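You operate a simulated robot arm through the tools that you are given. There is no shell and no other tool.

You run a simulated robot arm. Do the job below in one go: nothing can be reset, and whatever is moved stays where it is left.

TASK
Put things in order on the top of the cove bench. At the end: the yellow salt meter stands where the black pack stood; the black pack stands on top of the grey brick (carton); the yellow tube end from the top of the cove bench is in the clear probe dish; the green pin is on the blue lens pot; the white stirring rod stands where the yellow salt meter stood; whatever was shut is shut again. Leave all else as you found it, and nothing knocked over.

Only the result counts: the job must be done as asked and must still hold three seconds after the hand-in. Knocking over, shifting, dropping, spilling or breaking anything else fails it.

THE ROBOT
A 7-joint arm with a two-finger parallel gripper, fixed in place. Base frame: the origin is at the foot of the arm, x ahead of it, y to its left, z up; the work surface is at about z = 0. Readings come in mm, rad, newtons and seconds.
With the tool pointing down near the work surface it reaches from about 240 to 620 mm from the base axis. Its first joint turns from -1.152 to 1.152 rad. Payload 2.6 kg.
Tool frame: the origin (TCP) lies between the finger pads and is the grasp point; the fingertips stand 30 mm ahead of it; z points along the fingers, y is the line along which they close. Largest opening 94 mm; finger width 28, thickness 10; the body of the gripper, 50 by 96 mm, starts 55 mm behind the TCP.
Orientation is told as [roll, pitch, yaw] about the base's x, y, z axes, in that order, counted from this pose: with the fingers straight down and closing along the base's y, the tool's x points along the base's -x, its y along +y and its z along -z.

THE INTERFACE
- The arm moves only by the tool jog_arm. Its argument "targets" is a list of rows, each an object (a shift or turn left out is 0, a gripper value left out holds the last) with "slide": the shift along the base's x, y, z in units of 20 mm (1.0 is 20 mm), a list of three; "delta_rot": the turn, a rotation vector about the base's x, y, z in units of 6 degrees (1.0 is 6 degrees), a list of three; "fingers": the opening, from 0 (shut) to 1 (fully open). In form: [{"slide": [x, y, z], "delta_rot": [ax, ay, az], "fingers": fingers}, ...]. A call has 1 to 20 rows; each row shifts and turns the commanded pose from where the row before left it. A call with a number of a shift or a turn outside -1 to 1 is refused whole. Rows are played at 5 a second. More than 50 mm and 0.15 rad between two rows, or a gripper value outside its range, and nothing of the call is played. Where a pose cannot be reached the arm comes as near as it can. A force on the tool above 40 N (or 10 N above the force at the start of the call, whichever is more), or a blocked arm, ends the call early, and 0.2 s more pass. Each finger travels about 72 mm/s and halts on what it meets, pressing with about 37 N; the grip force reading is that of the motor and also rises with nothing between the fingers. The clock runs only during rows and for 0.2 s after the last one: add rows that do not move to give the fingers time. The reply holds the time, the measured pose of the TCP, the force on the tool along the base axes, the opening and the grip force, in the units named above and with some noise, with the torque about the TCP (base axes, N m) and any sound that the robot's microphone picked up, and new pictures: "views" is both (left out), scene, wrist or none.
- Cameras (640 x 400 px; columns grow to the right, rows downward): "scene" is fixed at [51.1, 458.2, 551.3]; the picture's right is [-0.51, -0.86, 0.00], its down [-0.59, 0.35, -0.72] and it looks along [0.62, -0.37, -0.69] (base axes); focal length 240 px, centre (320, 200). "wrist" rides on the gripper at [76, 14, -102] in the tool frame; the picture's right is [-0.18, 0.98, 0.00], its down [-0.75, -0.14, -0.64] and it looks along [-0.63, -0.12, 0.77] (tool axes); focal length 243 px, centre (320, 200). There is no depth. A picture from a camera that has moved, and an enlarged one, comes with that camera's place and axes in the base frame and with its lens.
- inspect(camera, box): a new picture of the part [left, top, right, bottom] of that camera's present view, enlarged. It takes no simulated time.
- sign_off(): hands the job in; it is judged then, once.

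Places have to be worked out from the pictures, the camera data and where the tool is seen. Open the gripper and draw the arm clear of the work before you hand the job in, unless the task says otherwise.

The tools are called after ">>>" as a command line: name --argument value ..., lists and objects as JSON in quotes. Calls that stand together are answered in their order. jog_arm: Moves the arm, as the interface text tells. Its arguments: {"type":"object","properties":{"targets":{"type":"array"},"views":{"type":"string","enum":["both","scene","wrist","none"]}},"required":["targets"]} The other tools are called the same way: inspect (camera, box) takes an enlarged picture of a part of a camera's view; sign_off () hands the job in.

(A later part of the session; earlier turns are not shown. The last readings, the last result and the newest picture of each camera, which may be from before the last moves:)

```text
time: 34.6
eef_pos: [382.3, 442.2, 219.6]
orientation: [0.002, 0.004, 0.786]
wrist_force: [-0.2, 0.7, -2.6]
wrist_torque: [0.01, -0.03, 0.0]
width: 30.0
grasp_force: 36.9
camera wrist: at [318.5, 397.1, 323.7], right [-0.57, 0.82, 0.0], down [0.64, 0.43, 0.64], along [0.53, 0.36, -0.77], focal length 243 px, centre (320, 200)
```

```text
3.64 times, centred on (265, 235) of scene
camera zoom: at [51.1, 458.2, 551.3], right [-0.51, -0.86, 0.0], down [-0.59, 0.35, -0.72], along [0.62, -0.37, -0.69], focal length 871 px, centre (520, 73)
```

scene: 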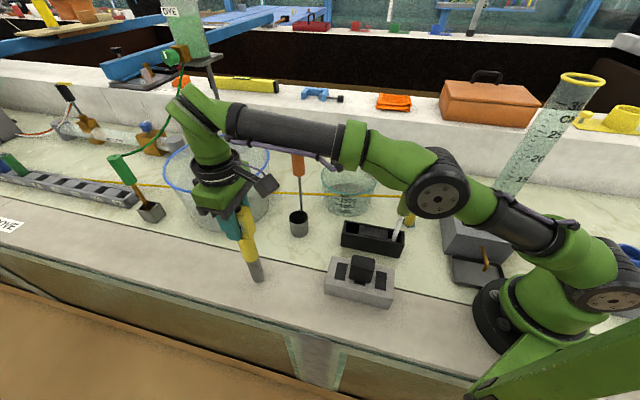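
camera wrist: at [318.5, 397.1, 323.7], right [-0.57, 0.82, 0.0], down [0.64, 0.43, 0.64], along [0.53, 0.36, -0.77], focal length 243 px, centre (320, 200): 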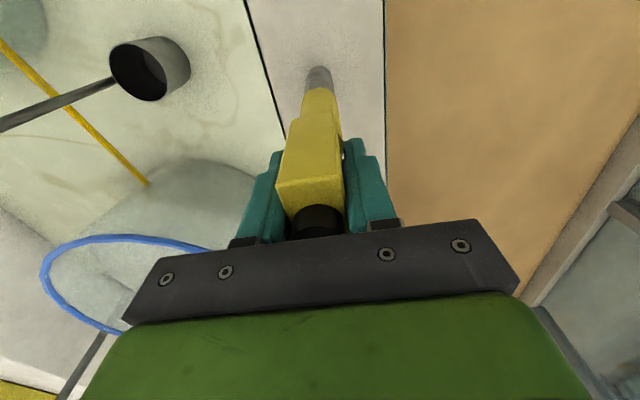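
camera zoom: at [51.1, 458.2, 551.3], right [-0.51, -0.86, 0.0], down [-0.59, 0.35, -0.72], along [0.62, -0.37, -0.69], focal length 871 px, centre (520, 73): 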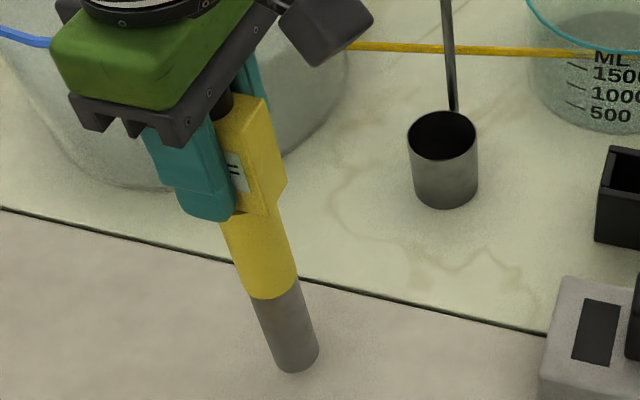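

The meter is over the spot at about 14 mm above the bench. I lower in small steps while watching the force.

>>> jog_arm --targets '[{"slide": [0.02, -0.05, -0.1]}, {"slide": [0, 0, -0.1]}, {"slide": [0, 0, -0.1]}, {"slide": [0, 0, -0.1]}, {"slide": [0, 0, -0.1]}, {"slide": [0, 0, 0]}]' --views "none"

>>> inspect --camera "scene" --box '[230, 230, 290, 290]'

```text
time: 36.0
eef_pos: [382.6, 439.1, 211.0]
orientation: [0.002, 0.004, 0.784]
wrist_force: [-1.4, 0.7, -1.7]
wrist_torque: [0.04, 0.0, 0.02]
width: 30.0
grasp_force: 37.0
```

```text
6.67 times, centred on (260, 260) of scene
camera zoom: at [51.1, 458.2, 551.3], right [-0.51, -0.86, 0.0], down [-0.59, 0.35, -0.72], along [0.62, -0.37, -0.69], focal length 1596 px, centre (720, -200)
```

zoom: 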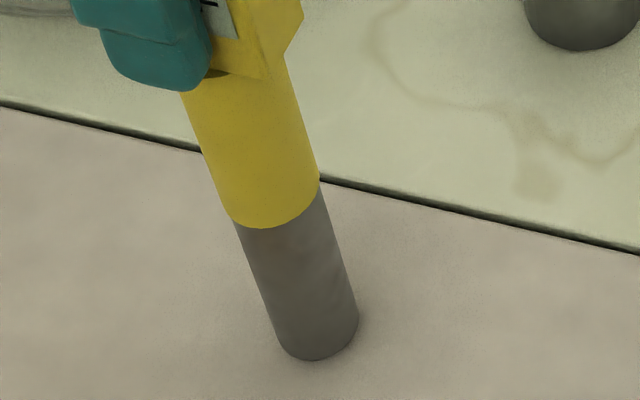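

No contact yet at z=211. I continue in 1 mm steps.

>>> jog_arm --targets '[{"slide": [0, 0, -0.06]}, {"slide": [0, 0, -0.06]}, {"slide": [0, 0, -0.06]}, {"slide": [0, 0, 0]}]' --views "none"

```text
time: 37.0
eef_pos: [383.1, 439.2, 208.2]
orientation: [0.002, 0.003, 0.785]
wrist_force: [0.6, 0.5, -2.2]
wrist_torque: [0.04, 0.01, -0.04]
width: 30.1
grasp_force: 37.1
```

Still free at z≈208; I lower further in 1 mm steps.

>>> jog_arm --targets '[{"slide": [0, 0, -0.05]}, {"slide": [0, 0, -0.05]}, {"slide": [0, 0, -0.05]}, {"slide": [0, 0, 0]}]' --views "none"

```text
time: 38.0
eef_pos: [383.4, 439.3, 205.3]
orientation: [0.003, -0.001, 0.784]
wrist_force: [-0.3, -3.9, 11.9]
wrist_torque: [-0.76, 0.43, -0.01]
width: 29.8
grasp_force: 37.1
```

The base has touched down (12 N at z≈205). I relax slightly and open the fingers in small steps, then check it stands.

>>> jog_arm --targets '[{"slide": [0, 0, 0.02]}, {"slide": [0, 0, 0]}, {"fingers": 0.325}, {"fingers": 0.335}, {"fingers": 0.345}, {"fingers": 0.36}, {"fingers": 0.4}, {"fingers": 0.5}, {"fingers": 0.7}, {"fingers": 1}, {"fingers": 1}]'

>>> inspect --camera "scene" --box '[210, 180, 320, 290]'

>>> inspect --camera "wrist" --box '[200, 40, 440, 240]'

```text
time: 40.4
eef_pos: [383.8, 439.2, 204.0]
orientation: [0.002, 0.001, 0.785]
wrist_force: [0.1, 0.2, 0.3]
wrist_torque: [-0.01, 0.02, 0.0]
width: 93.7
grasp_force: 0.0
camera wrist: at [319.6, 395.8, 307.5], right [-0.57, 0.82, 0.0], down [0.64, 0.43, 0.64], along [0.53, 0.36, -0.77], focal length 243 px, centre (320, 200)
```

scene: 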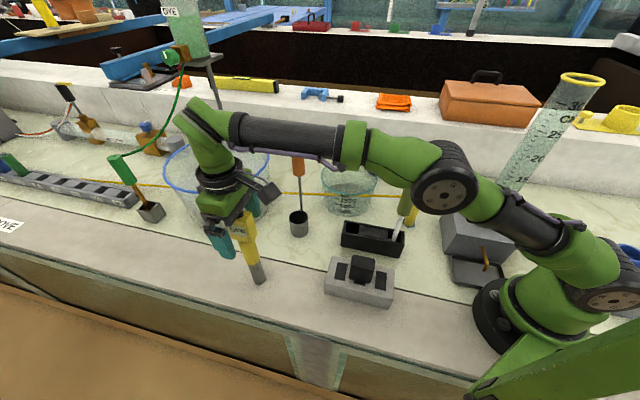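
wrist: 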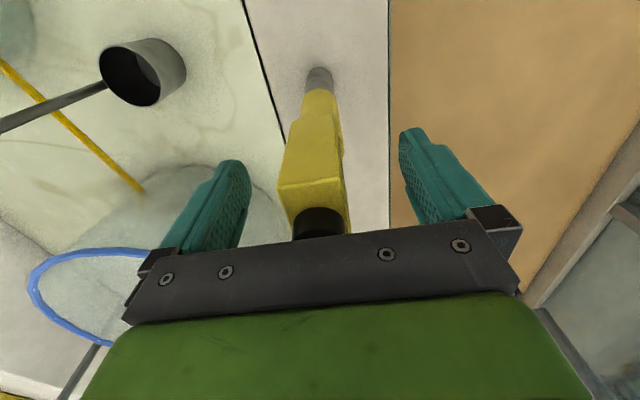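

```text
3.64 times, centred on (265, 235) of scene
camera zoom: at [51.1, 458.2, 551.3], right [-0.51, -0.86, 0.0], down [-0.59, 0.35, -0.72], along [0.62, -0.37, -0.69], focal length 871 px, centre (520, 73)
```

zoom: 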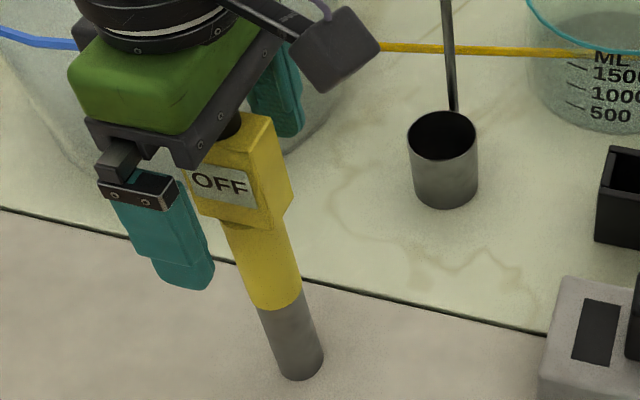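

```text
2.00 times, centred on (320, 140) of wrist
camera zoom: at [319.6, 395.8, 307.5], right [-0.57, 0.82, 0.0], down [0.64, 0.43, 0.64], along [0.53, 0.36, -0.77], focal length 485 px, centre (320, 320)
```

zoom: 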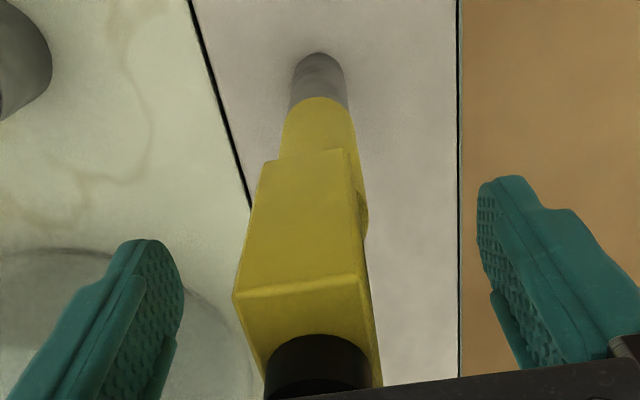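

The meter stands upright, free, and still shows OFF. I rise slightly and back out radially (fingers slide past on either side), then go up.

>>> jog_arm --targets '[{"slide": [0, 0, 0.4]}, {"slide": [0, 0, 0.3]}, {"slide": [-0.7, -0.7, 0]}, {"slide": [-0.7, -0.7, 0]}, {"slide": [-0.7, -0.7, 0]}, {"slide": [-0.7, -0.7, 0]}, {"slide": [-0.7, -0.7, 0]}, {"slide": [-0.4, -0.7, 1]}, {"slide": [-0.2, -0.7, 1]}, {"slide": [0, -1, 1]}, {"slide": [0, -1, 1]}, {"slide": [0, -1, 1]}, {"slide": [0, -1, 1]}, {"slide": [0, 0, 0]}]'

>>> inspect --camera "scene" --box '[210, 160, 320, 290]'

```text
time: 43.4
eef_pos: [300.8, 260.6, 338.6]
orientation: [0.002, 0.003, 0.786]
wrist_force: [-0.6, -0.4, 0.0]
wrist_torque: [0.01, 0.02, 0.0]
width: 94.0
grasp_force: 0.1
camera wrist: at [238.0, 217.0, 442.1], right [-0.57, 0.82, 0.0], down [0.64, 0.43, 0.64], along [0.53, 0.36, -0.77], focal length 243 px, centre (320, 200)
```

scene: 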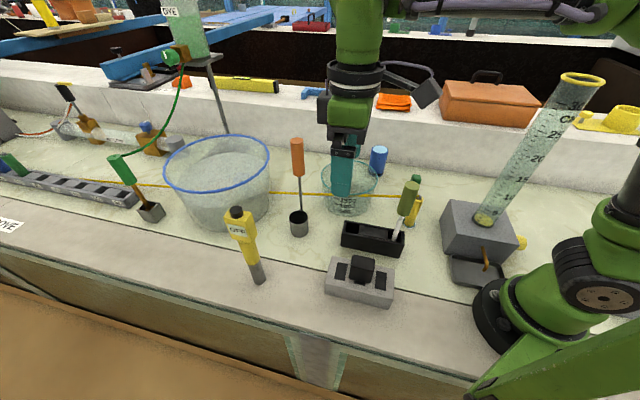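
wrist: 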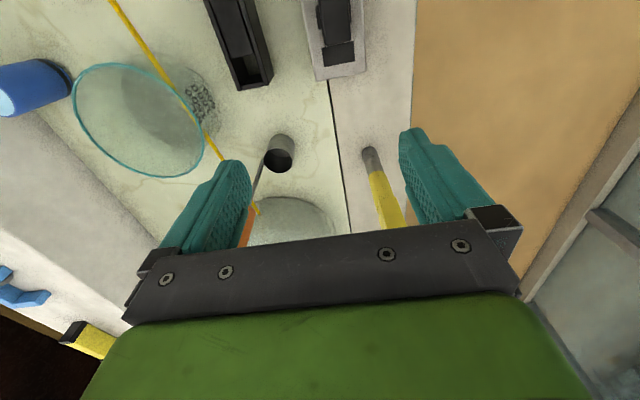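

```text
3.08 times, centred on (265, 225) of scene
camera zoom: at [51.1, 458.2, 551.3], right [-0.51, -0.86, 0.0], down [-0.59, 0.35, -0.72], along [0.62, -0.37, -0.69], focal length 737 px, centre (489, 123)
```

zoom: 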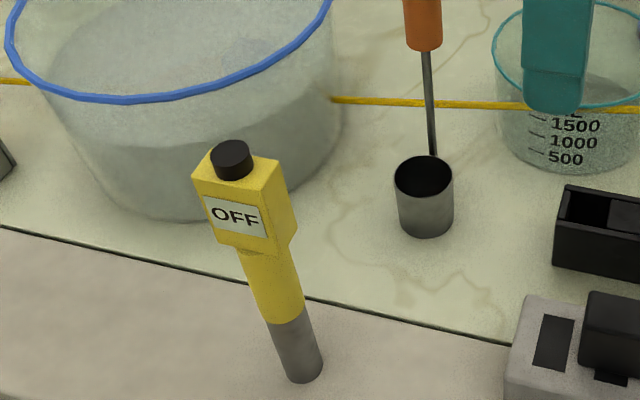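

The meter stands on the pack's old spot. Now I look at the empty slot and the rod.

>>> inspect --camera "wrist" --box '[180, 0, 300, 100]'

>>> inspect --camera "scene" --box '[330, 170, 430, 265]'

```text
4.00 times, centred on (240, 50) of wrist
camera zoom: at [238.0, 217.0, 442.1], right [-0.57, 0.82, 0.0], down [0.64, 0.43, 0.64], along [0.53, 0.36, -0.77], focal length 970 px, centre (640, 800)
```

zoom: 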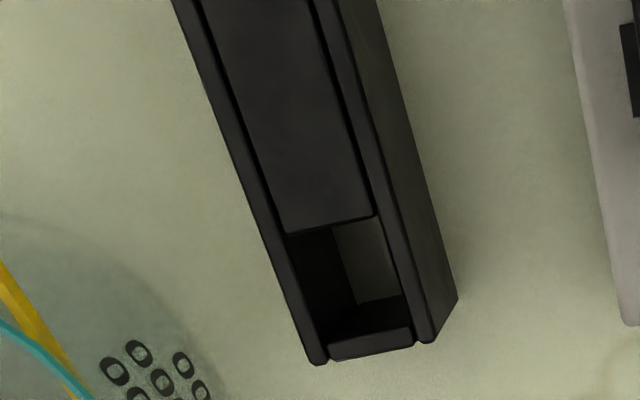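

```text
4.21 times, centred on (380, 218) of scene
camera zoom: at [51.1, 458.2, 551.3], right [-0.51, -0.86, 0.0], down [-0.59, 0.35, -0.72], along [0.62, -0.37, -0.69], focal length 1008 px, centre (67, 126)
```

zoom: 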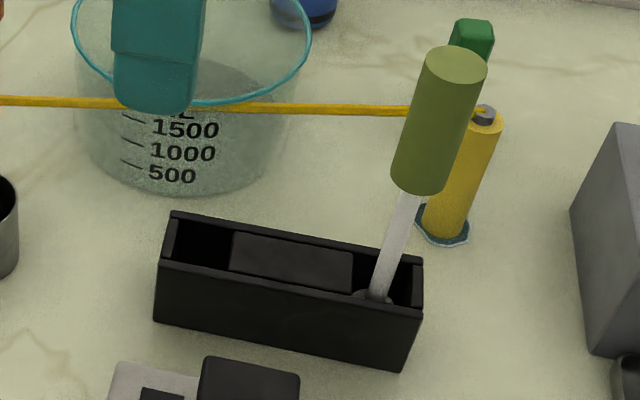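

The slot is about 32×39 mm, centred (361.7,178.5), tray ~60 mm high; the rod's olive handle (Ø≈31, z≈133–222) stands near (281,97). I move above the rod to measure it.

>>> jog_arm --targets '[{"slide": [-0.11, -0.9, 0]}, {"slide": [-0.11, -0.9, 0]}, {"slide": [-0.11, -0.9, 0]}, {"slide": [-0.11, -0.9, 0]}, {"slide": [-0.11, -0.9, 0]}, {"slide": [-0.11, -0.9, 0]}, {"slide": [-0.11, -0.9, 0]}, {"slide": [-0.11, -0.9, 0]}, {"slide": [-0.11, -0.9, 0]}, {"slide": [0, 0, 0]}, {"slide": [0, 0, 0]}]'

>>> inspect --camera "wrist" --box '[220, 0, 420, 200]'

```text
time: 45.8
eef_pos: [281.8, 98.8, 338.2]
orientation: [0.003, 0.003, 0.786]
wrist_force: [0.0, 0.1, -0.3]
wrist_torque: [0.02, -0.02, -0.01]
width: 93.8
grasp_force: 0.1
camera wrist: at [217.6, 55.4, 441.4], right [-0.57, 0.82, 0.0], down [0.64, 0.43, 0.64], along [0.53, 0.36, -0.77], focal length 243 px, centre (320, 200)
```

scene: 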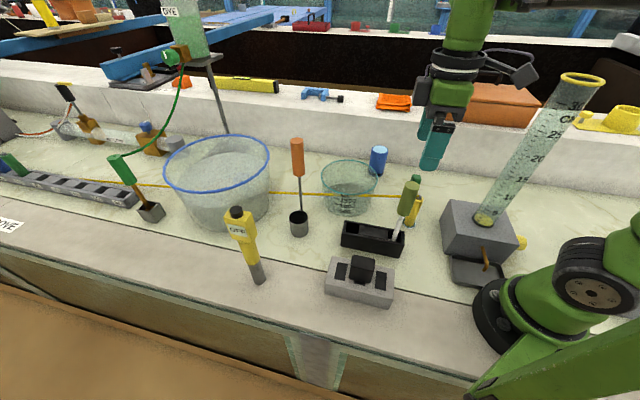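
wrist: 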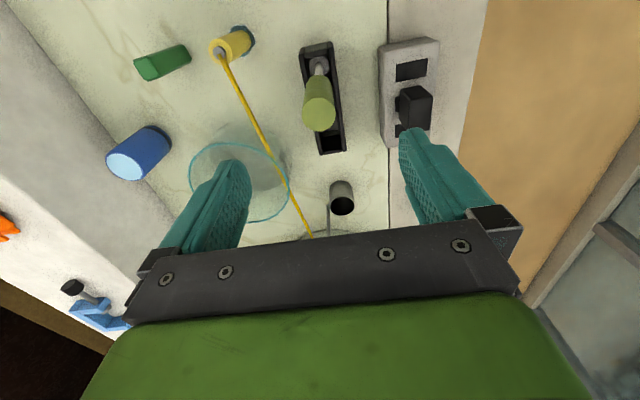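

```text
2.00 times, centred on (320, 100) of wrist
camera zoom: at [217.6, 55.4, 441.4], right [-0.57, 0.82, 0.0], down [0.64, 0.43, 0.64], along [0.53, 0.36, -0.77], focal length 485 px, centre (320, 400)
```

zoom: 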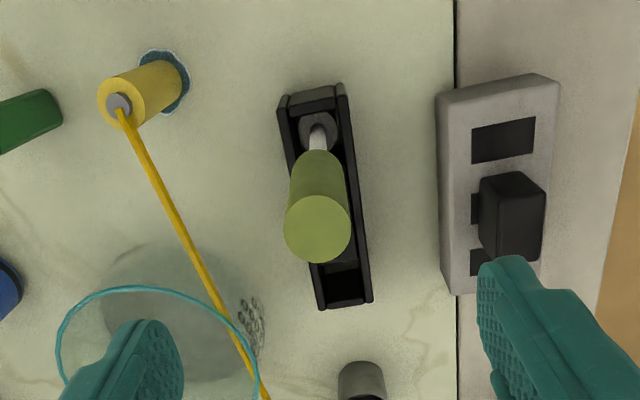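

The rod stands upright at about (281,98) with its top near z≈230; the tool is right over it. I lower to z≈190 and close on the handle.

>>> jog_arm --targets '[{"slide": [0, -0.04, -0.925]}, {"slide": [0, 0, -0.925]}, {"slide": [0, 0, -0.925]}, {"slide": [0, 0, -0.925]}, {"slide": [0, 0, -0.925]}, {"slide": [0, 0, -0.925]}, {"slide": [0, 0, -0.925]}, {"slide": [0, 0, -0.925]}, {"slide": [0, 0, 0]}, {"fingers": 0.5}, {"fingers": 0.5}, {"fingers": 0.45}, {"fingers": 0.45}]'

>>> inspect --camera "scene" --box '[340, 130, 460, 270]'

>>> inspect --camera "wrist" --box '[220, 50, 420, 250]'

```text
time: 48.6
eef_pos: [280.0, 99.0, 190.9]
orientation: [0.001, 0.004, 0.785]
wrist_force: [0.2, -0.3, 0.8]
wrist_torque: [-0.02, -0.01, -0.03]
width: 42.3
grasp_force: 0.0
camera wrist: at [217.6, 55.2, 294.5], right [-0.57, 0.82, 0.0], down [0.64, 0.43, 0.64], along [0.53, 0.36, -0.77], focal length 243 px, centre (320, 200)
```

scene: 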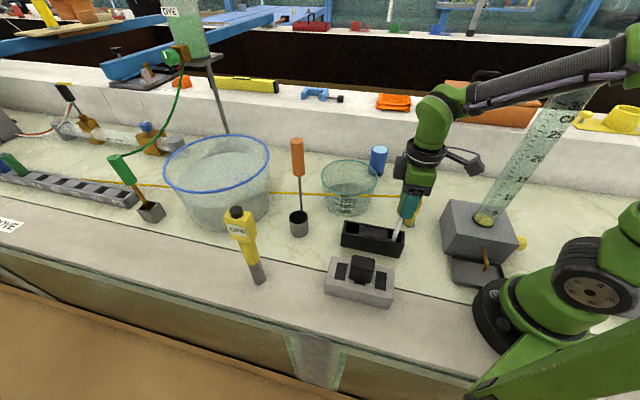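
wrist: 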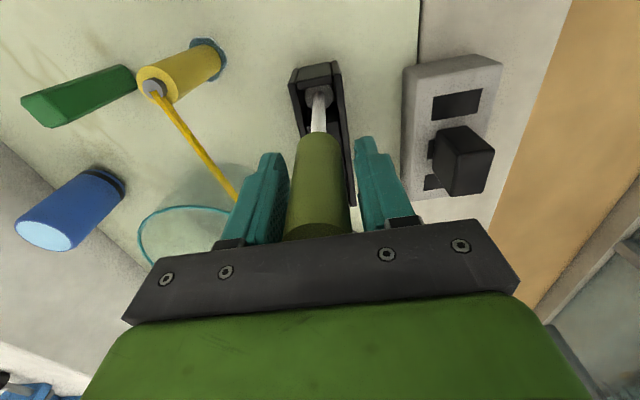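

```text
2.86 times, centred on (400, 200) of scene
camera zoom: at [51.1, 458.2, 551.3], right [-0.51, -0.86, 0.0], down [-0.59, 0.35, -0.72], along [0.62, -0.37, -0.69], focal length 684 px, centre (91, 200)
```

zoom: 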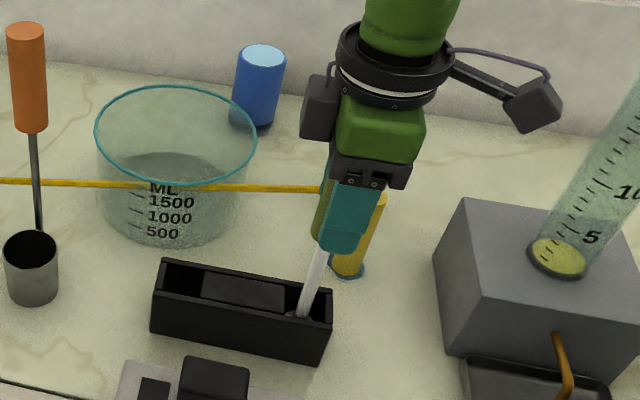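

```text
2.00 times, centred on (320, 150) of wrist
camera zoom: at [217.6, 55.2, 294.5], right [-0.57, 0.82, 0.0], down [0.64, 0.43, 0.64], along [0.53, 0.36, -0.77], focal length 485 px, centre (320, 300)
```

zoom: 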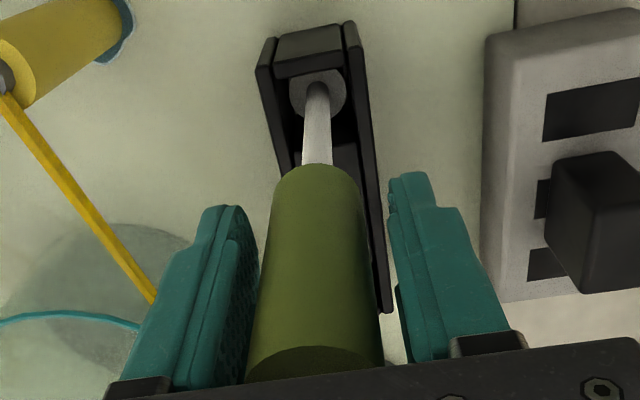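

The fingers straddle the handle at 42 mm. I close onto it.

>>> jog_arm --targets '[{"fingers": 0.4}, {"fingers": 0.36}, {"fingers": 0.32}, {"fingers": 0.25}, {"fingers": 0.15}, {"fingers": 0.1}, {"fingers": 0.1}]' --views "wrist"

```text
time: 50.2
eef_pos: [281.4, 99.1, 190.7]
orientation: [0.001, 0.002, 0.784]
wrist_force: [-0.3, -0.6, 1.2]
wrist_torque: [0.02, -0.03, -0.01]
width: 29.2
grasp_force: 36.8
camera wrist: at [217.6, 55.2, 294.5], right [-0.57, 0.82, 0.0], down [0.64, 0.43, 0.64], along [0.53, 0.36, -0.77], focal length 243 px, centre (320, 200)
```

wrist: 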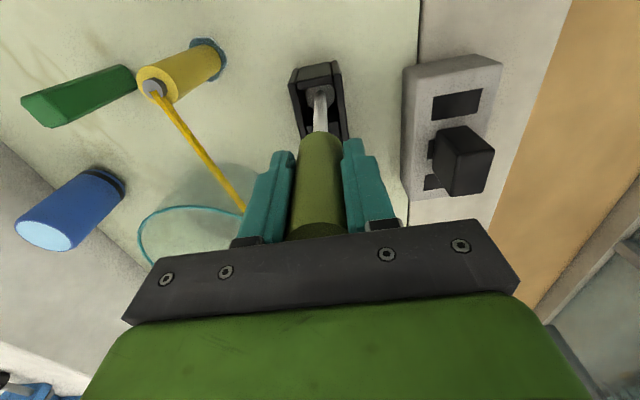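

Gripped at 29 mm. I lift 90 mm (clear of the ~60 mm tray) and move along the tray axis by about 114 mm to above the empty slot.

>>> jog_arm --targets '[{"slide": [0, 0, 0.4]}, {"slide": [0, 0, 0.7]}, {"slide": [0, 0, 0.9]}, {"slide": [0, 0, 0.9]}, {"slide": [0, 0, 0.9]}, {"slide": [0, 0, 0.9]}, {"slide": [0, 0, 0]}, {"slide": [0.576, 0.576, 0]}, {"slide": [0.576, 0.576, 0]}, {"slide": [0.576, 0.576, 0]}, {"slide": [0.576, 0.576, 0]}, {"slide": [0.576, 0.576, 0]}, {"slide": [0.576, 0.576, 0]}, {"slide": [0.576, 0.576, 0]}, {"slide": [0, 0, 0]}, {"slide": [0, 0, 0]}]'

>>> inspect --camera "wrist" --box '[240, 0, 400, 160]'

>>> inspect --camera "scene" --box '[310, 130, 430, 270]'

```text
time: 53.6
eef_pos: [359.8, 179.5, 283.8]
orientation: [0.001, 0.004, 0.784]
wrist_force: [0.3, 0.6, -1.0]
wrist_torque: [0.0, -0.01, -0.01]
width: 29.2
grasp_force: 37.1
camera wrist: at [298.2, 135.7, 387.6], right [-0.57, 0.82, 0.0], down [0.64, 0.43, 0.64], along [0.53, 0.36, -0.77], focal length 243 px, centre (320, 200)
```

scene: 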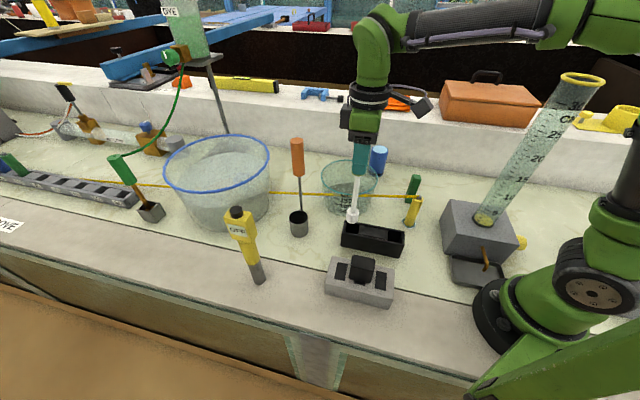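
wrist: 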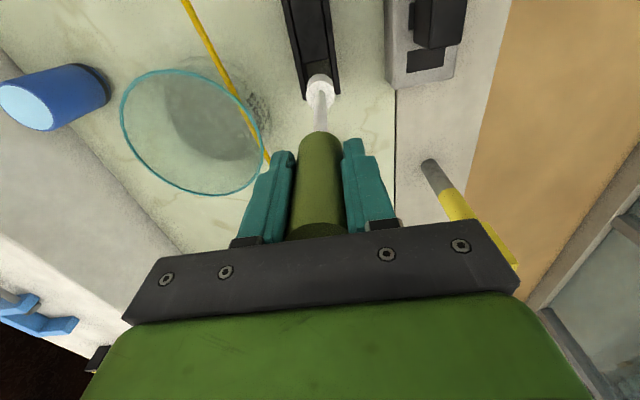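

```text
2.50 times, centred on (320, 80) of wrist
camera zoom: at [298.2, 135.7, 387.6], right [-0.57, 0.82, 0.0], down [0.64, 0.43, 0.64], along [0.53, 0.36, -0.77], focal length 606 px, centre (320, 500)
```

zoom: 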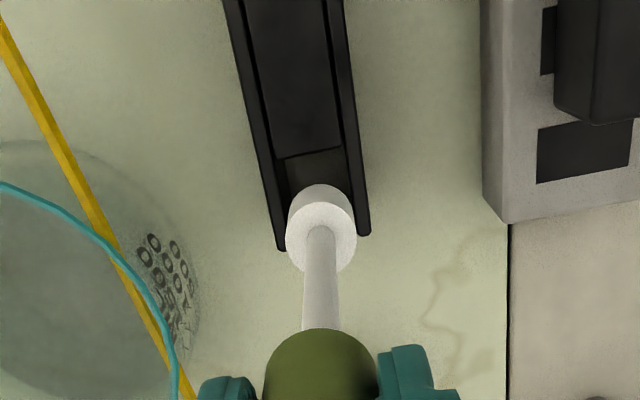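

```text
2.86 times, centred on (370, 200) of scene
camera zoom: at [51.1, 458.2, 551.3], right [-0.51, -0.86, 0.0], down [-0.59, 0.35, -0.72], along [0.62, -0.37, -0.69], focal length 684 px, centre (177, 200)
```

zoom: 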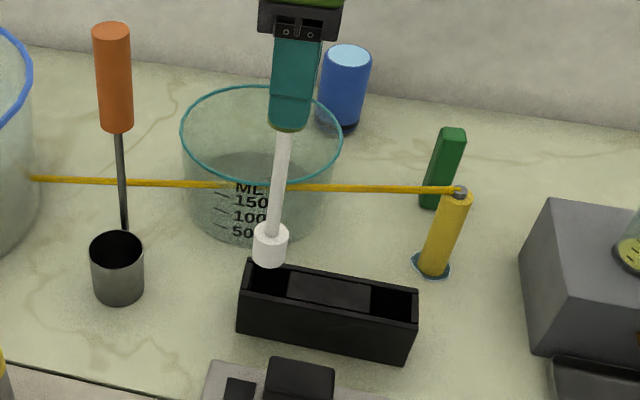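

The rod with its white foot hangs above the slot. Since the clearance sideways is small I zoom in strongly to compare the foot with the slot walls.

>>> inspect --camera "wrist" --box '[290, 40, 350, 110]'

>>> inspect --camera "scene" --box '[335, 200, 410, 260]'

```text
5.71 times, centred on (320, 75) of wrist
camera zoom: at [298.2, 135.7, 387.6], right [-0.57, 0.82, 0.0], down [0.64, 0.43, 0.64], along [0.53, 0.36, -0.77], focal length 1386 px, centre (320, 914)
```

zoom: 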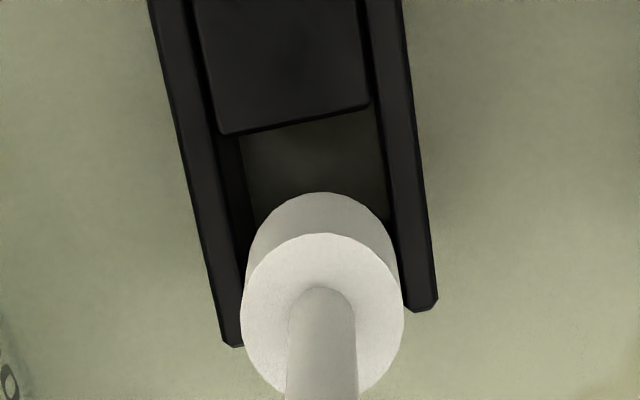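

```text
6.67 times, centred on (372, 230) of scene
camera zoom: at [51.1, 458.2, 551.3], right [-0.51, -0.86, 0.0], down [-0.59, 0.35, -0.72], along [0.62, -0.37, -0.69], focal length 1596 px, centre (-30, 0)
```

zoom: 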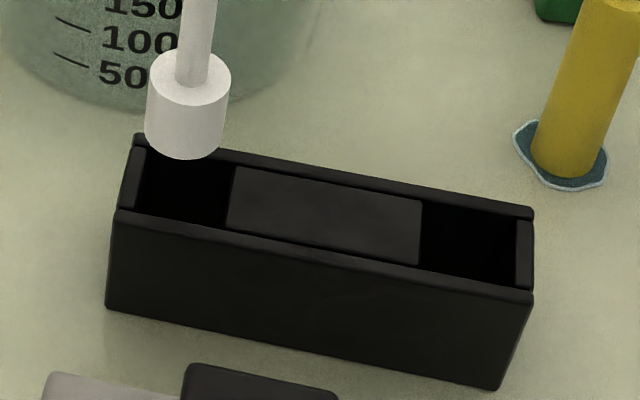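

The slot measures ~35 mm wide and the foot ~30 mm; in this view the slot centre is about 2 mm to the back side and 1.5 mm nearer than the foot. I correct that and lower to just above the tray rim to recheck.

>>> jog_arm --targets '[{"slide": [0.014, -0.12, 0]}, {"slide": [0, 0, -0.6]}, {"slide": [0, 0, -0.6]}, {"slide": [0, 0, 0]}, {"slide": [0, 0, 0]}]' --views "wrist"

>>> inspect --camera "wrist" --box '[285, 40, 355, 120]'

>>> inspect --camera "scene" --box '[335, 200, 410, 260]'

```text
time: 54.8
eef_pos: [361.6, 176.8, 259.1]
orientation: [0.003, 0.005, 0.785]
wrist_force: [-0.1, -0.2, -0.8]
wrist_torque: [0.02, -0.01, 0.01]
width: 29.3
grasp_force: 36.8
camera wrist: at [298.5, 133.1, 363.7], right [-0.57, 0.82, 0.0], down [0.64, 0.43, 0.64], along [0.53, 0.36, -0.77], focal length 243 px, centre (320, 200)
```

wrist: 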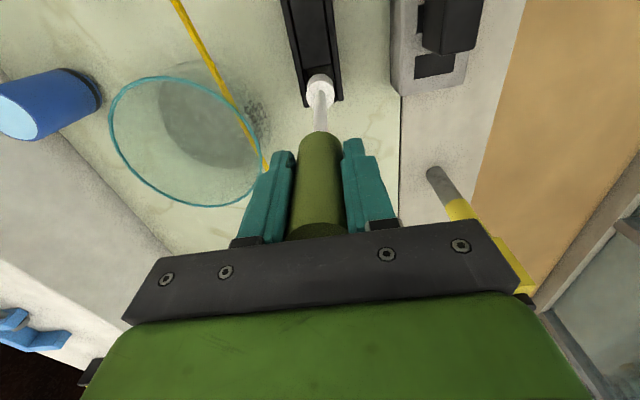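

```text
5.00 times, centred on (320, 80) of wrist
camera zoom: at [298.5, 133.1, 363.7], right [-0.57, 0.82, 0.0], down [0.64, 0.43, 0.64], along [0.53, 0.36, -0.77], focal length 1213 px, centre (320, 800)
```

zoom: 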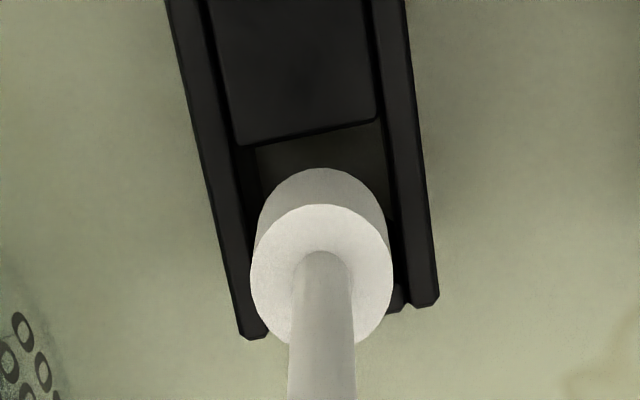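

```text
6.67 times, centred on (372, 230) of scene
camera zoom: at [51.1, 458.2, 551.3], right [-0.51, -0.86, 0.0], down [-0.59, 0.35, -0.72], along [0.62, -0.37, -0.69], focal length 1596 px, centre (-30, 0)
```

zoom: 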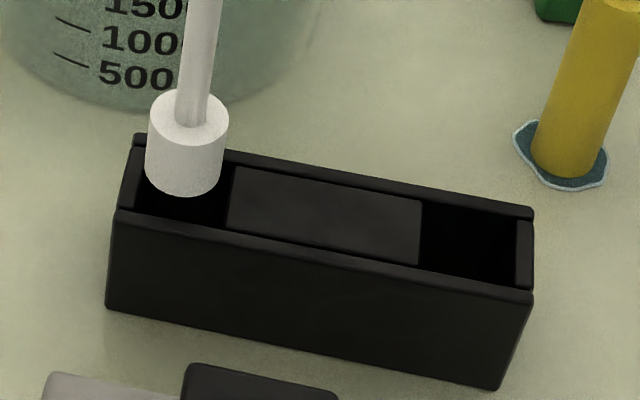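

Sideways the foot is now centred (about 2 mm gap each side); along the tray it should go ~2 mm nearer the block. I correct and lower 25 mm into the slot, watching forces.

>>> jog_arm --targets '[{"slide": [-0.07, -0.07, 0]}, {"slide": [0, 0, -0.25]}, {"slide": [0, 0, -0.25]}, {"slide": [0, 0, -0.25]}, {"slide": [0, 0, -0.25]}, {"slide": [0, 0, -0.25]}, {"slide": [0, 0, 0]}]' --views "wrist"

>>> inspect --camera "wrist" --box '[285, 40, 355, 120]'

>>> inspect --camera "scene" --box '[335, 200, 410, 260]'

```text
time: 56.4
eef_pos: [361.1, 176.0, 235.3]
orientation: [0.002, 0.003, 0.785]
wrist_force: [-0.1, 0.5, -2.0]
wrist_torque: [0.01, 0.0, 0.02]
width: 28.9
grasp_force: 37.4
camera wrist: at [297.1, 131.7, 338.3], right [-0.57, 0.82, 0.0], down [0.64, 0.43, 0.64], along [0.53, 0.36, -0.77], focal length 243 px, centre (320, 200)
```

wrist: 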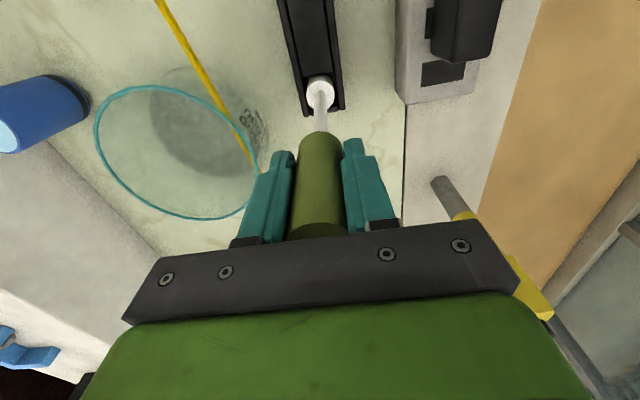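

```text
5.00 times, centred on (320, 80) of wrist
camera zoom: at [297.1, 131.7, 338.3], right [-0.57, 0.82, 0.0], down [0.64, 0.43, 0.64], along [0.53, 0.36, -0.77], focal length 1213 px, centre (320, 800)
```

zoom: 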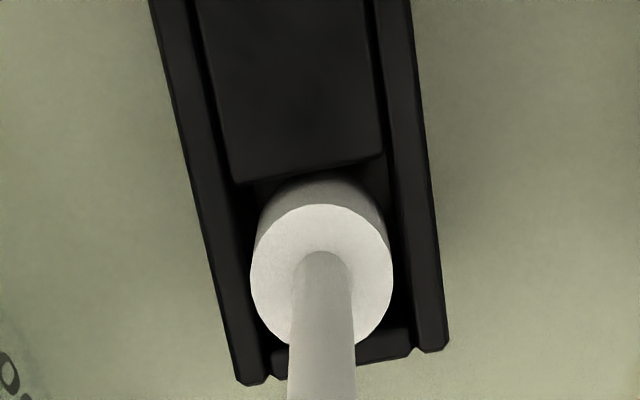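

```text
6.67 times, centred on (372, 230) of scene
camera zoom: at [51.1, 458.2, 551.3], right [-0.51, -0.86, 0.0], down [-0.59, 0.35, -0.72], along [0.62, -0.37, -0.69], focal length 1596 px, centre (-30, 0)
```

zoom: 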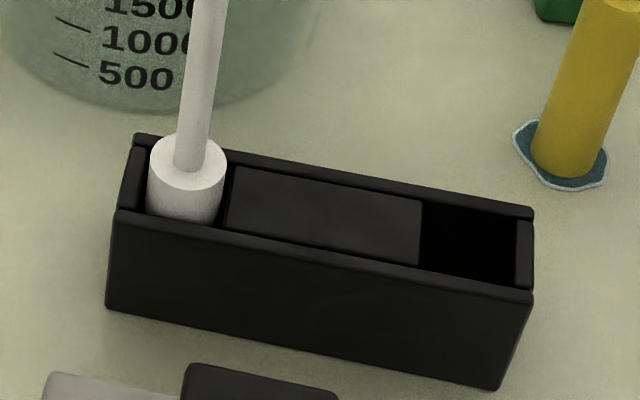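

The foot is entering the slot with no side force. I lower on to just above the slot floor.

>>> jog_arm --targets '[{"slide": [0, 0, -0.3]}, {"slide": [0, 0, -0.3]}, {"slide": [0, 0, -0.3]}, {"slide": [0, 0, -0.3]}, {"slide": [0, 0, -0.3]}, {"slide": [0, 0, -0.3]}, {"slide": [0, 0, -0.25]}, {"slide": [0, 0, 0]}]' --views "wrist"

```text
time: 58.2
eef_pos: [359.6, 175.7, 194.0]
orientation: [0.003, 0.002, 0.785]
wrist_force: [0.8, 0.2, -1.1]
wrist_torque: [0.03, -0.02, 0.0]
width: 29.2
grasp_force: 36.8
camera wrist: at [297.2, 131.9, 297.7], right [-0.57, 0.82, 0.0], down [0.64, 0.43, 0.64], along [0.53, 0.36, -0.77], focal length 243 px, centre (320, 200)
```

wrist: 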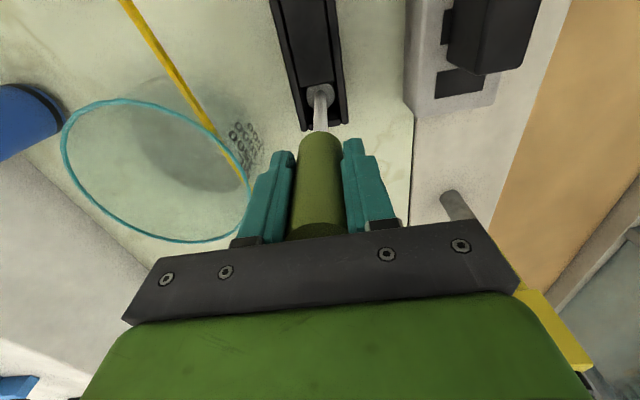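

Still free at z≈194; a few 1 mm steps to touch the floor.

>>> jog_arm --targets '[{"slide": [0, 0, -0.05]}, {"slide": [0, 0, -0.05]}, {"slide": [0, 0, -0.05]}, {"slide": [0, 0, 0]}]' --views "none"

```text
time: 59.2
eef_pos: [361.2, 176.1, 191.1]
orientation: [0.002, 0.003, 0.787]
wrist_force: [-0.2, -0.1, -1.3]
wrist_torque: [0.0, 0.02, 0.04]
width: 29.1
grasp_force: 37.0
```

>>> jog_arm --targets '[{"slide": [0, 0, -0.04]}, {"slide": [0, 0, -0.04]}, {"slide": [0, 0, 0]}]' --views "none"

```text
time: 60.0
eef_pos: [360.3, 175.7, 189.8]
orientation: [0.001, 0.0, 0.787]
wrist_force: [-3.9, -3.2, 20.8]
wrist_torque: [-0.65, 0.83, -0.01]
width: 29.3
grasp_force: 36.7
```

The foot rests on the slot floor (21 N). I relax slightly, open the fingers in steps and rise straight up.

>>> jog_arm --targets '[{"slide": [0, 0, 0.045]}, {"slide": [0, 0, 0]}, {"fingers": 0.315}, {"fingers": 0.33}, {"fingers": 0.36}, {"fingers": 0.4}, {"fingers": 0.5}, {"fingers": 0.7}, {"fingers": 0.9}, {"fingers": 0.9}, {"slide": [0, 0, 0.5]}, {"slide": [0, 0, 1]}, {"slide": [0, 0, 1]}, {"slide": [0, 0, 1]}, {"slide": [0, 0, 1]}, {"slide": [0, 0, 1]}, {"slide": [0, 0, 1]}, {"slide": [0, 0, 0]}]'

>>> inspect --camera "scene" --box '[310, 130, 450, 270]'

>>> inspect --camera "wrist" --box '[80, 0, 400, 200]'

```text
time: 63.8
eef_pos: [359.1, 176.3, 320.3]
orientation: [0.002, 0.001, 0.786]
wrist_force: [0.1, 0.4, 0.2]
wrist_torque: [-0.02, 0.03, 0.01]
width: 84.5
grasp_force: 0.0
camera wrist: at [296.4, 131.8, 423.7], right [-0.57, 0.82, 0.0], down [0.63, 0.43, 0.64], along [0.53, 0.36, -0.77], focal length 243 px, centre (320, 200)
```

scene: 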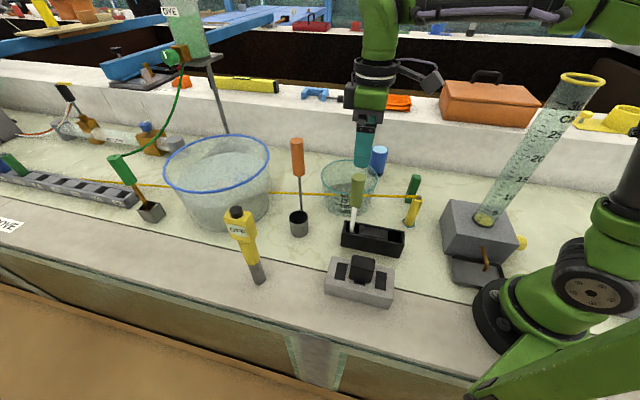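
wrist: 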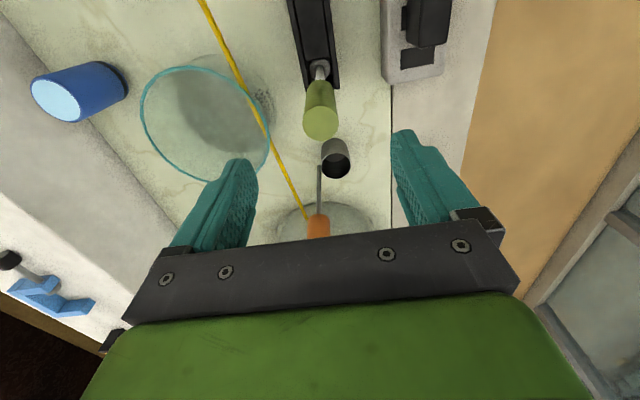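

```text
2.86 times, centred on (380, 200) of scene
camera zoom: at [51.1, 458.2, 551.3], right [-0.51, -0.86, 0.0], down [-0.59, 0.35, -0.72], along [0.62, -0.37, -0.69], focal length 684 px, centre (149, 200)
```

zoom: 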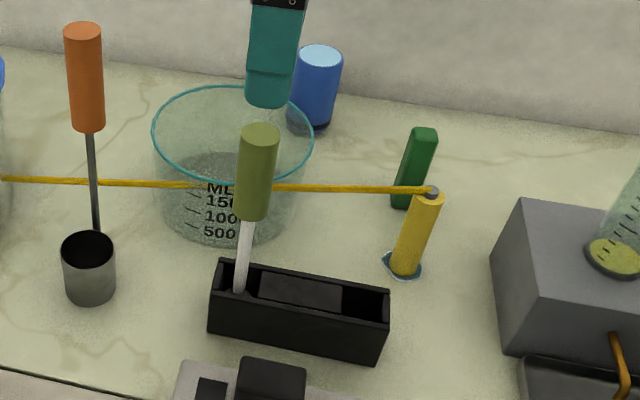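

```text
2.00 times, centred on (240, 100) of wrist
camera zoom: at [296.4, 131.8, 423.7], right [-0.57, 0.82, 0.0], down [0.63, 0.43, 0.64], along [0.53, 0.36, -0.77], focal length 485 px, centre (480, 400)
```

zoom: 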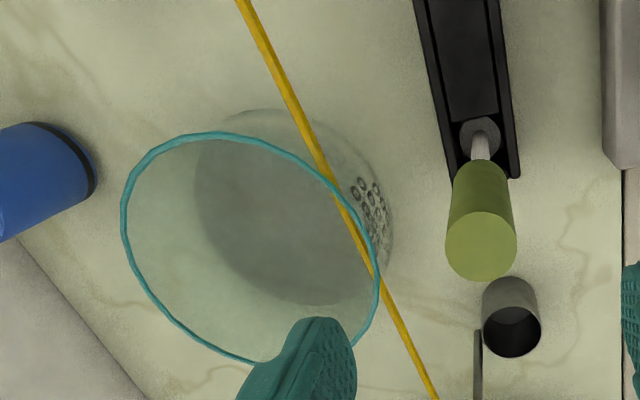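

The rod stands in the meter's old slot. Next I turn the tool back to yaw 0 and move high over to the right to look at the tube end, pin and pot.

>>> jog_arm --targets '[{"slide": [0.1, -1, 0.1], "delta_rot": [0, 0, -0.7]}, {"slide": [0.1, -1, 0.1], "delta_rot": [0, 0, -0.7]}, {"slide": [0.1, -1, 0.1], "delta_rot": [0, 0, -0.7]}, {"slide": [0.1, -1, 0.1], "delta_rot": [0, 0, -0.7]}, {"slide": [0.1, -1, 0.1], "delta_rot": [0, 0, -0.7]}, {"slide": [0.1, -1, 0], "delta_rot": [0, 0, -0.7]}, {"slide": [0.1, -1, 0], "delta_rot": [0, 0, -0.7]}, {"slide": [0.1, -1, 0], "delta_rot": [0, 0, -0.7]}, {"slide": [0.1, -1, 0], "delta_rot": [0, 0, -0.7]}, {"slide": [0.1, -1, 0], "delta_rot": [0, 0, -0.7]}, {"slide": [0.1, -0.8, 0], "delta_rot": [0, 0, -0.5]}, {"slide": [0, 0, 0]}, {"slide": [0, 0, 0]}]'

>>> inspect --camera "wrist" --box '[160, 0, 480, 200]'

```text
time: 66.6
eef_pos: [382.4, -41.6, 328.8]
orientation: [0.003, 0.004, 0.001]
wrist_force: [0.1, 0.0, 0.1]
wrist_torque: [0.02, -0.03, -0.01]
width: 84.7
grasp_force: 0.1
camera wrist: at [307.4, -26.7, 433.5], right [0.18, 0.98, 0.0], down [0.76, -0.14, 0.64], along [0.63, -0.12, -0.77], focal length 243 px, centre (320, 200)
```

scene: 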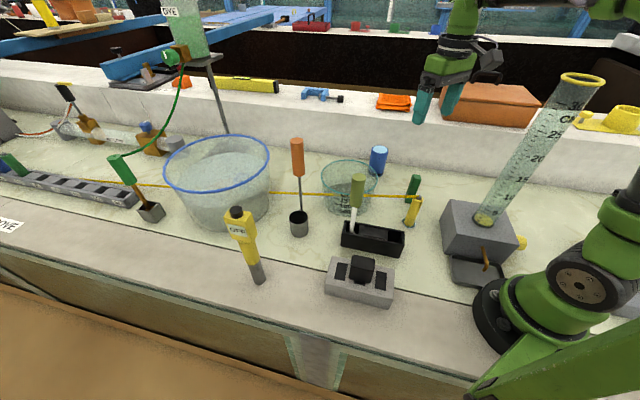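
wrist: 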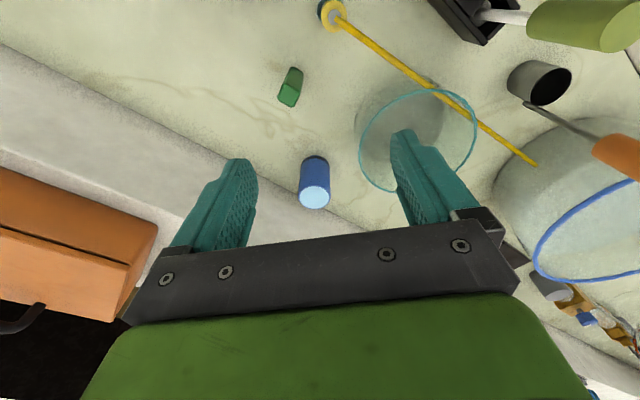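

```text
2.00 times, centred on (320, 100) of wrist
camera zoom: at [307.4, -26.7, 433.5], right [0.18, 0.98, 0.0], down [0.76, -0.14, 0.64], along [0.63, -0.12, -0.77], focal length 485 px, centre (320, 400)
```

zoom: 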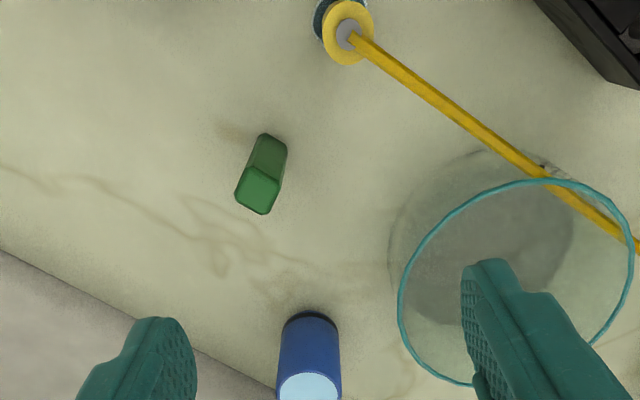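

I zoom into the pin, the tube end and the pot for accurate outlines.

>>> inspect --camera "wrist" --box '[260, 50, 330, 120]'

>>> inspect --camera "wrist" --box '[280, 140, 350, 220]'

>>> inspect --camera "scene" --box '[360, 140, 440, 240]'

>>> inspect --camera "wrist" --box '[300, 0, 420, 80]'

```text
5.71 times, centred on (295, 85) of wrist
camera zoom: at [307.4, -26.7, 433.5], right [0.18, 0.98, 0.0], down [0.76, -0.14, 0.64], along [0.63, -0.12, -0.77], focal length 1386 px, centre (463, 857)
```

zoom: 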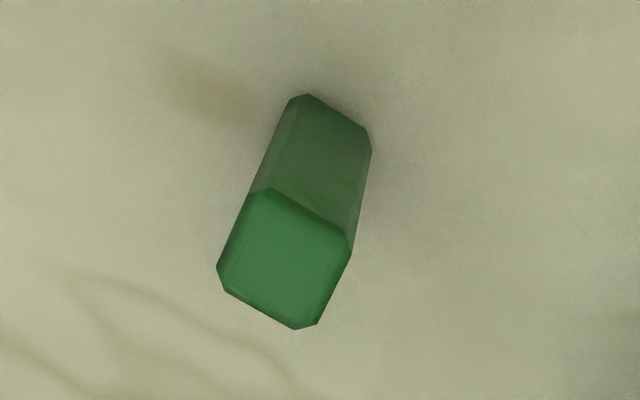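

```text
5.00 times, centred on (315, 180) of wrist
camera zoom: at [307.4, -26.7, 433.5], right [0.18, 0.98, 0.0], down [0.76, -0.14, 0.64], along [0.63, -0.12, -0.77], focal length 1213 px, centre (345, 300)
```

zoom: 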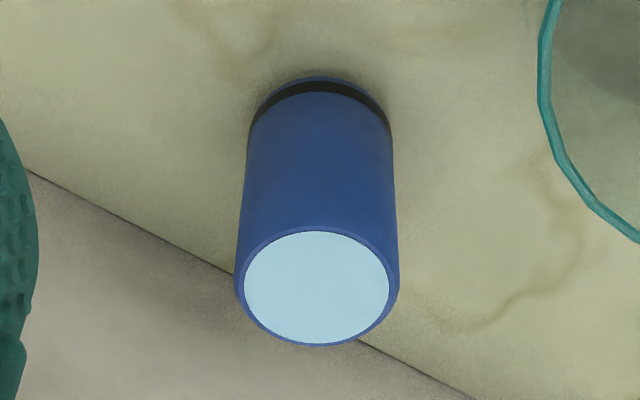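

```text
4.00 times, centred on (400, 190) of scene
camera zoom: at [51.1, 458.2, 551.3], right [-0.51, -0.86, 0.0], down [-0.59, 0.35, -0.72], along [0.62, -0.37, -0.69], focal length 958 px, centre (0, 240)
```

zoom: 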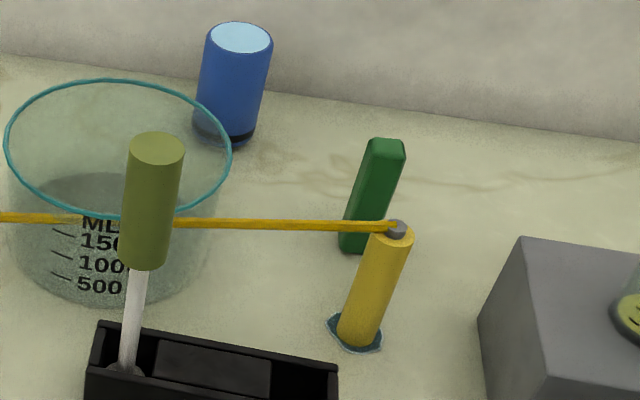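

```text
5.00 times, centred on (360, 40) of wrist
camera zoom: at [307.4, -26.7, 433.5], right [0.18, 0.98, 0.0], down [0.76, -0.14, 0.64], along [0.63, -0.12, -0.77], focal length 1213 px, centre (120, 1000)
```

zoom: 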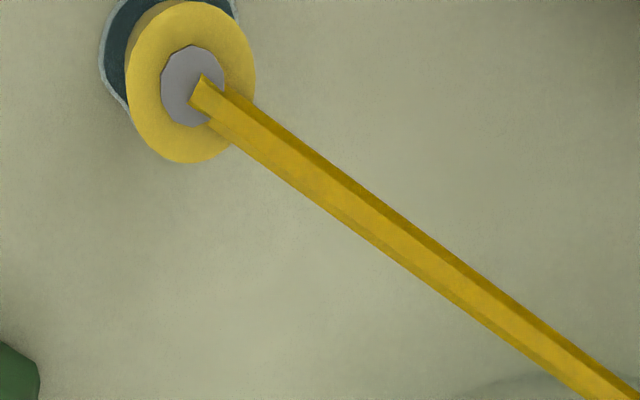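

Pin: 23 mm square, ~100 mm tall at (397,-85), edges at ~48°. Tube end: Ø28 at (325.5,-14), top z≈100 with the tube leaving toward 49°. Dish centre ≈ (507,82), rim z≈90. I take the tube end first: turn to 45° so the tube passes out between the fingers, and come over it.

>>> jog_arm --targets '[{"slide": [-0.356, 0.1725, 0], "delta_rot": [0, 0, 0.95]}, {"slide": [-0.356, 0.1725, 0], "delta_rot": [0, 0, 0.95]}, {"slide": [-0.356, 0.1725, 0], "delta_rot": [0, 0, 0.95]}, {"slide": [-0.356, 0.1725, 0], "delta_rot": [0, 0, 0.95]}, {"slide": [-0.356, 0.1725, 0], "delta_rot": [0, 0, 0.95]}, {"slide": [-0.356, 0.1725, 0], "delta_rot": [0, 0, 0.95]}, {"slide": [-0.356, 0.1725, 0], "delta_rot": [0, 0, 0.95]}, {"slide": [-0.356, 0.1725, 0], "delta_rot": [0, 0, 0.95]}, {"slide": [0, 0, -1]}, {"slide": [0, 0, -1]}, {"slide": [0, 0, -1]}, {"slide": [0, 0, -1]}, {"slide": [0, 0, -1]}, {"slide": [0, 0, -1]}, {"slide": [0, 0, -1]}, {"slide": [0, 0, -1]}, {"slide": [0, 0, 0]}]'

>>> inspect --camera "wrist" --box '[220, 40, 420, 200]'

```text
time: 70.2
eef_pos: [325.8, -12.5, 170.3]
orientation: [0.003, 0.002, 0.796]
wrist_force: [0.1, -0.3, 0.3]
wrist_torque: [0.04, 0.01, -0.02]
width: 84.4
grasp_force: 0.0
camera wrist: at [263.4, -57.5, 273.0], right [-0.57, 0.82, 0.0], down [0.63, 0.44, 0.64], along [0.52, 0.37, -0.77], focal length 243 px, centre (320, 200)
```

scene: 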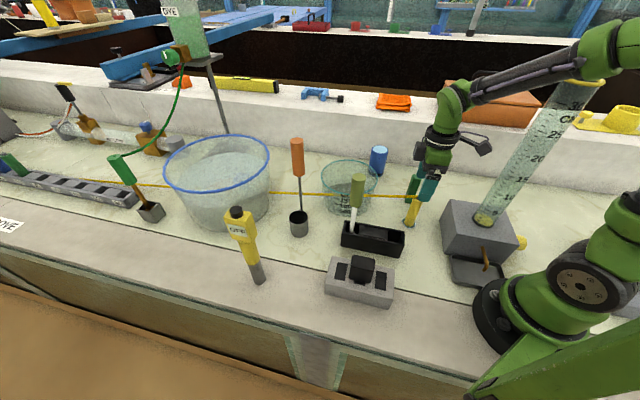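
wrist: 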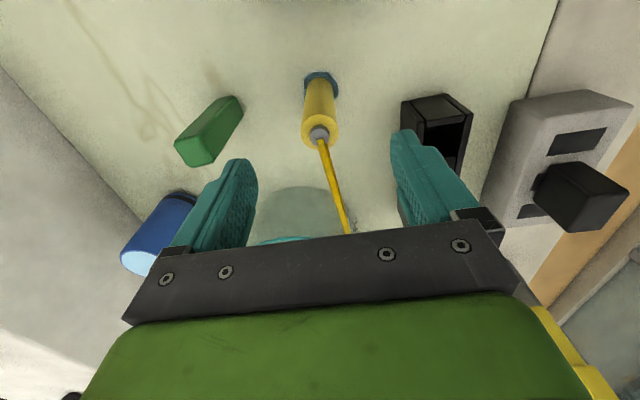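

```text
2.50 times, centred on (320, 120) of wrist
camera zoom: at [263.4, -57.5, 273.0], right [-0.57, 0.82, 0.0], down [0.63, 0.44, 0.64], along [0.52, 0.37, -0.77], focal length 606 px, centre (320, 400)
```

zoom: 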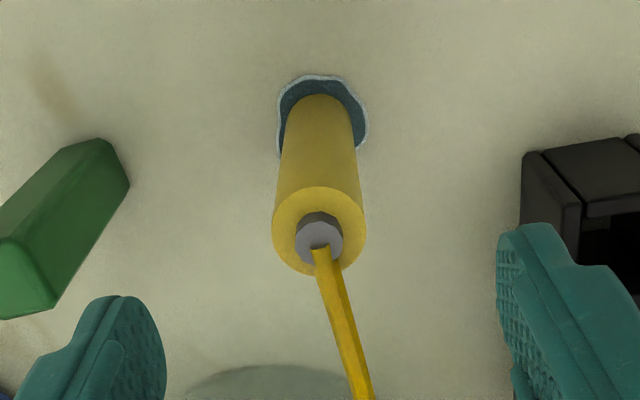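

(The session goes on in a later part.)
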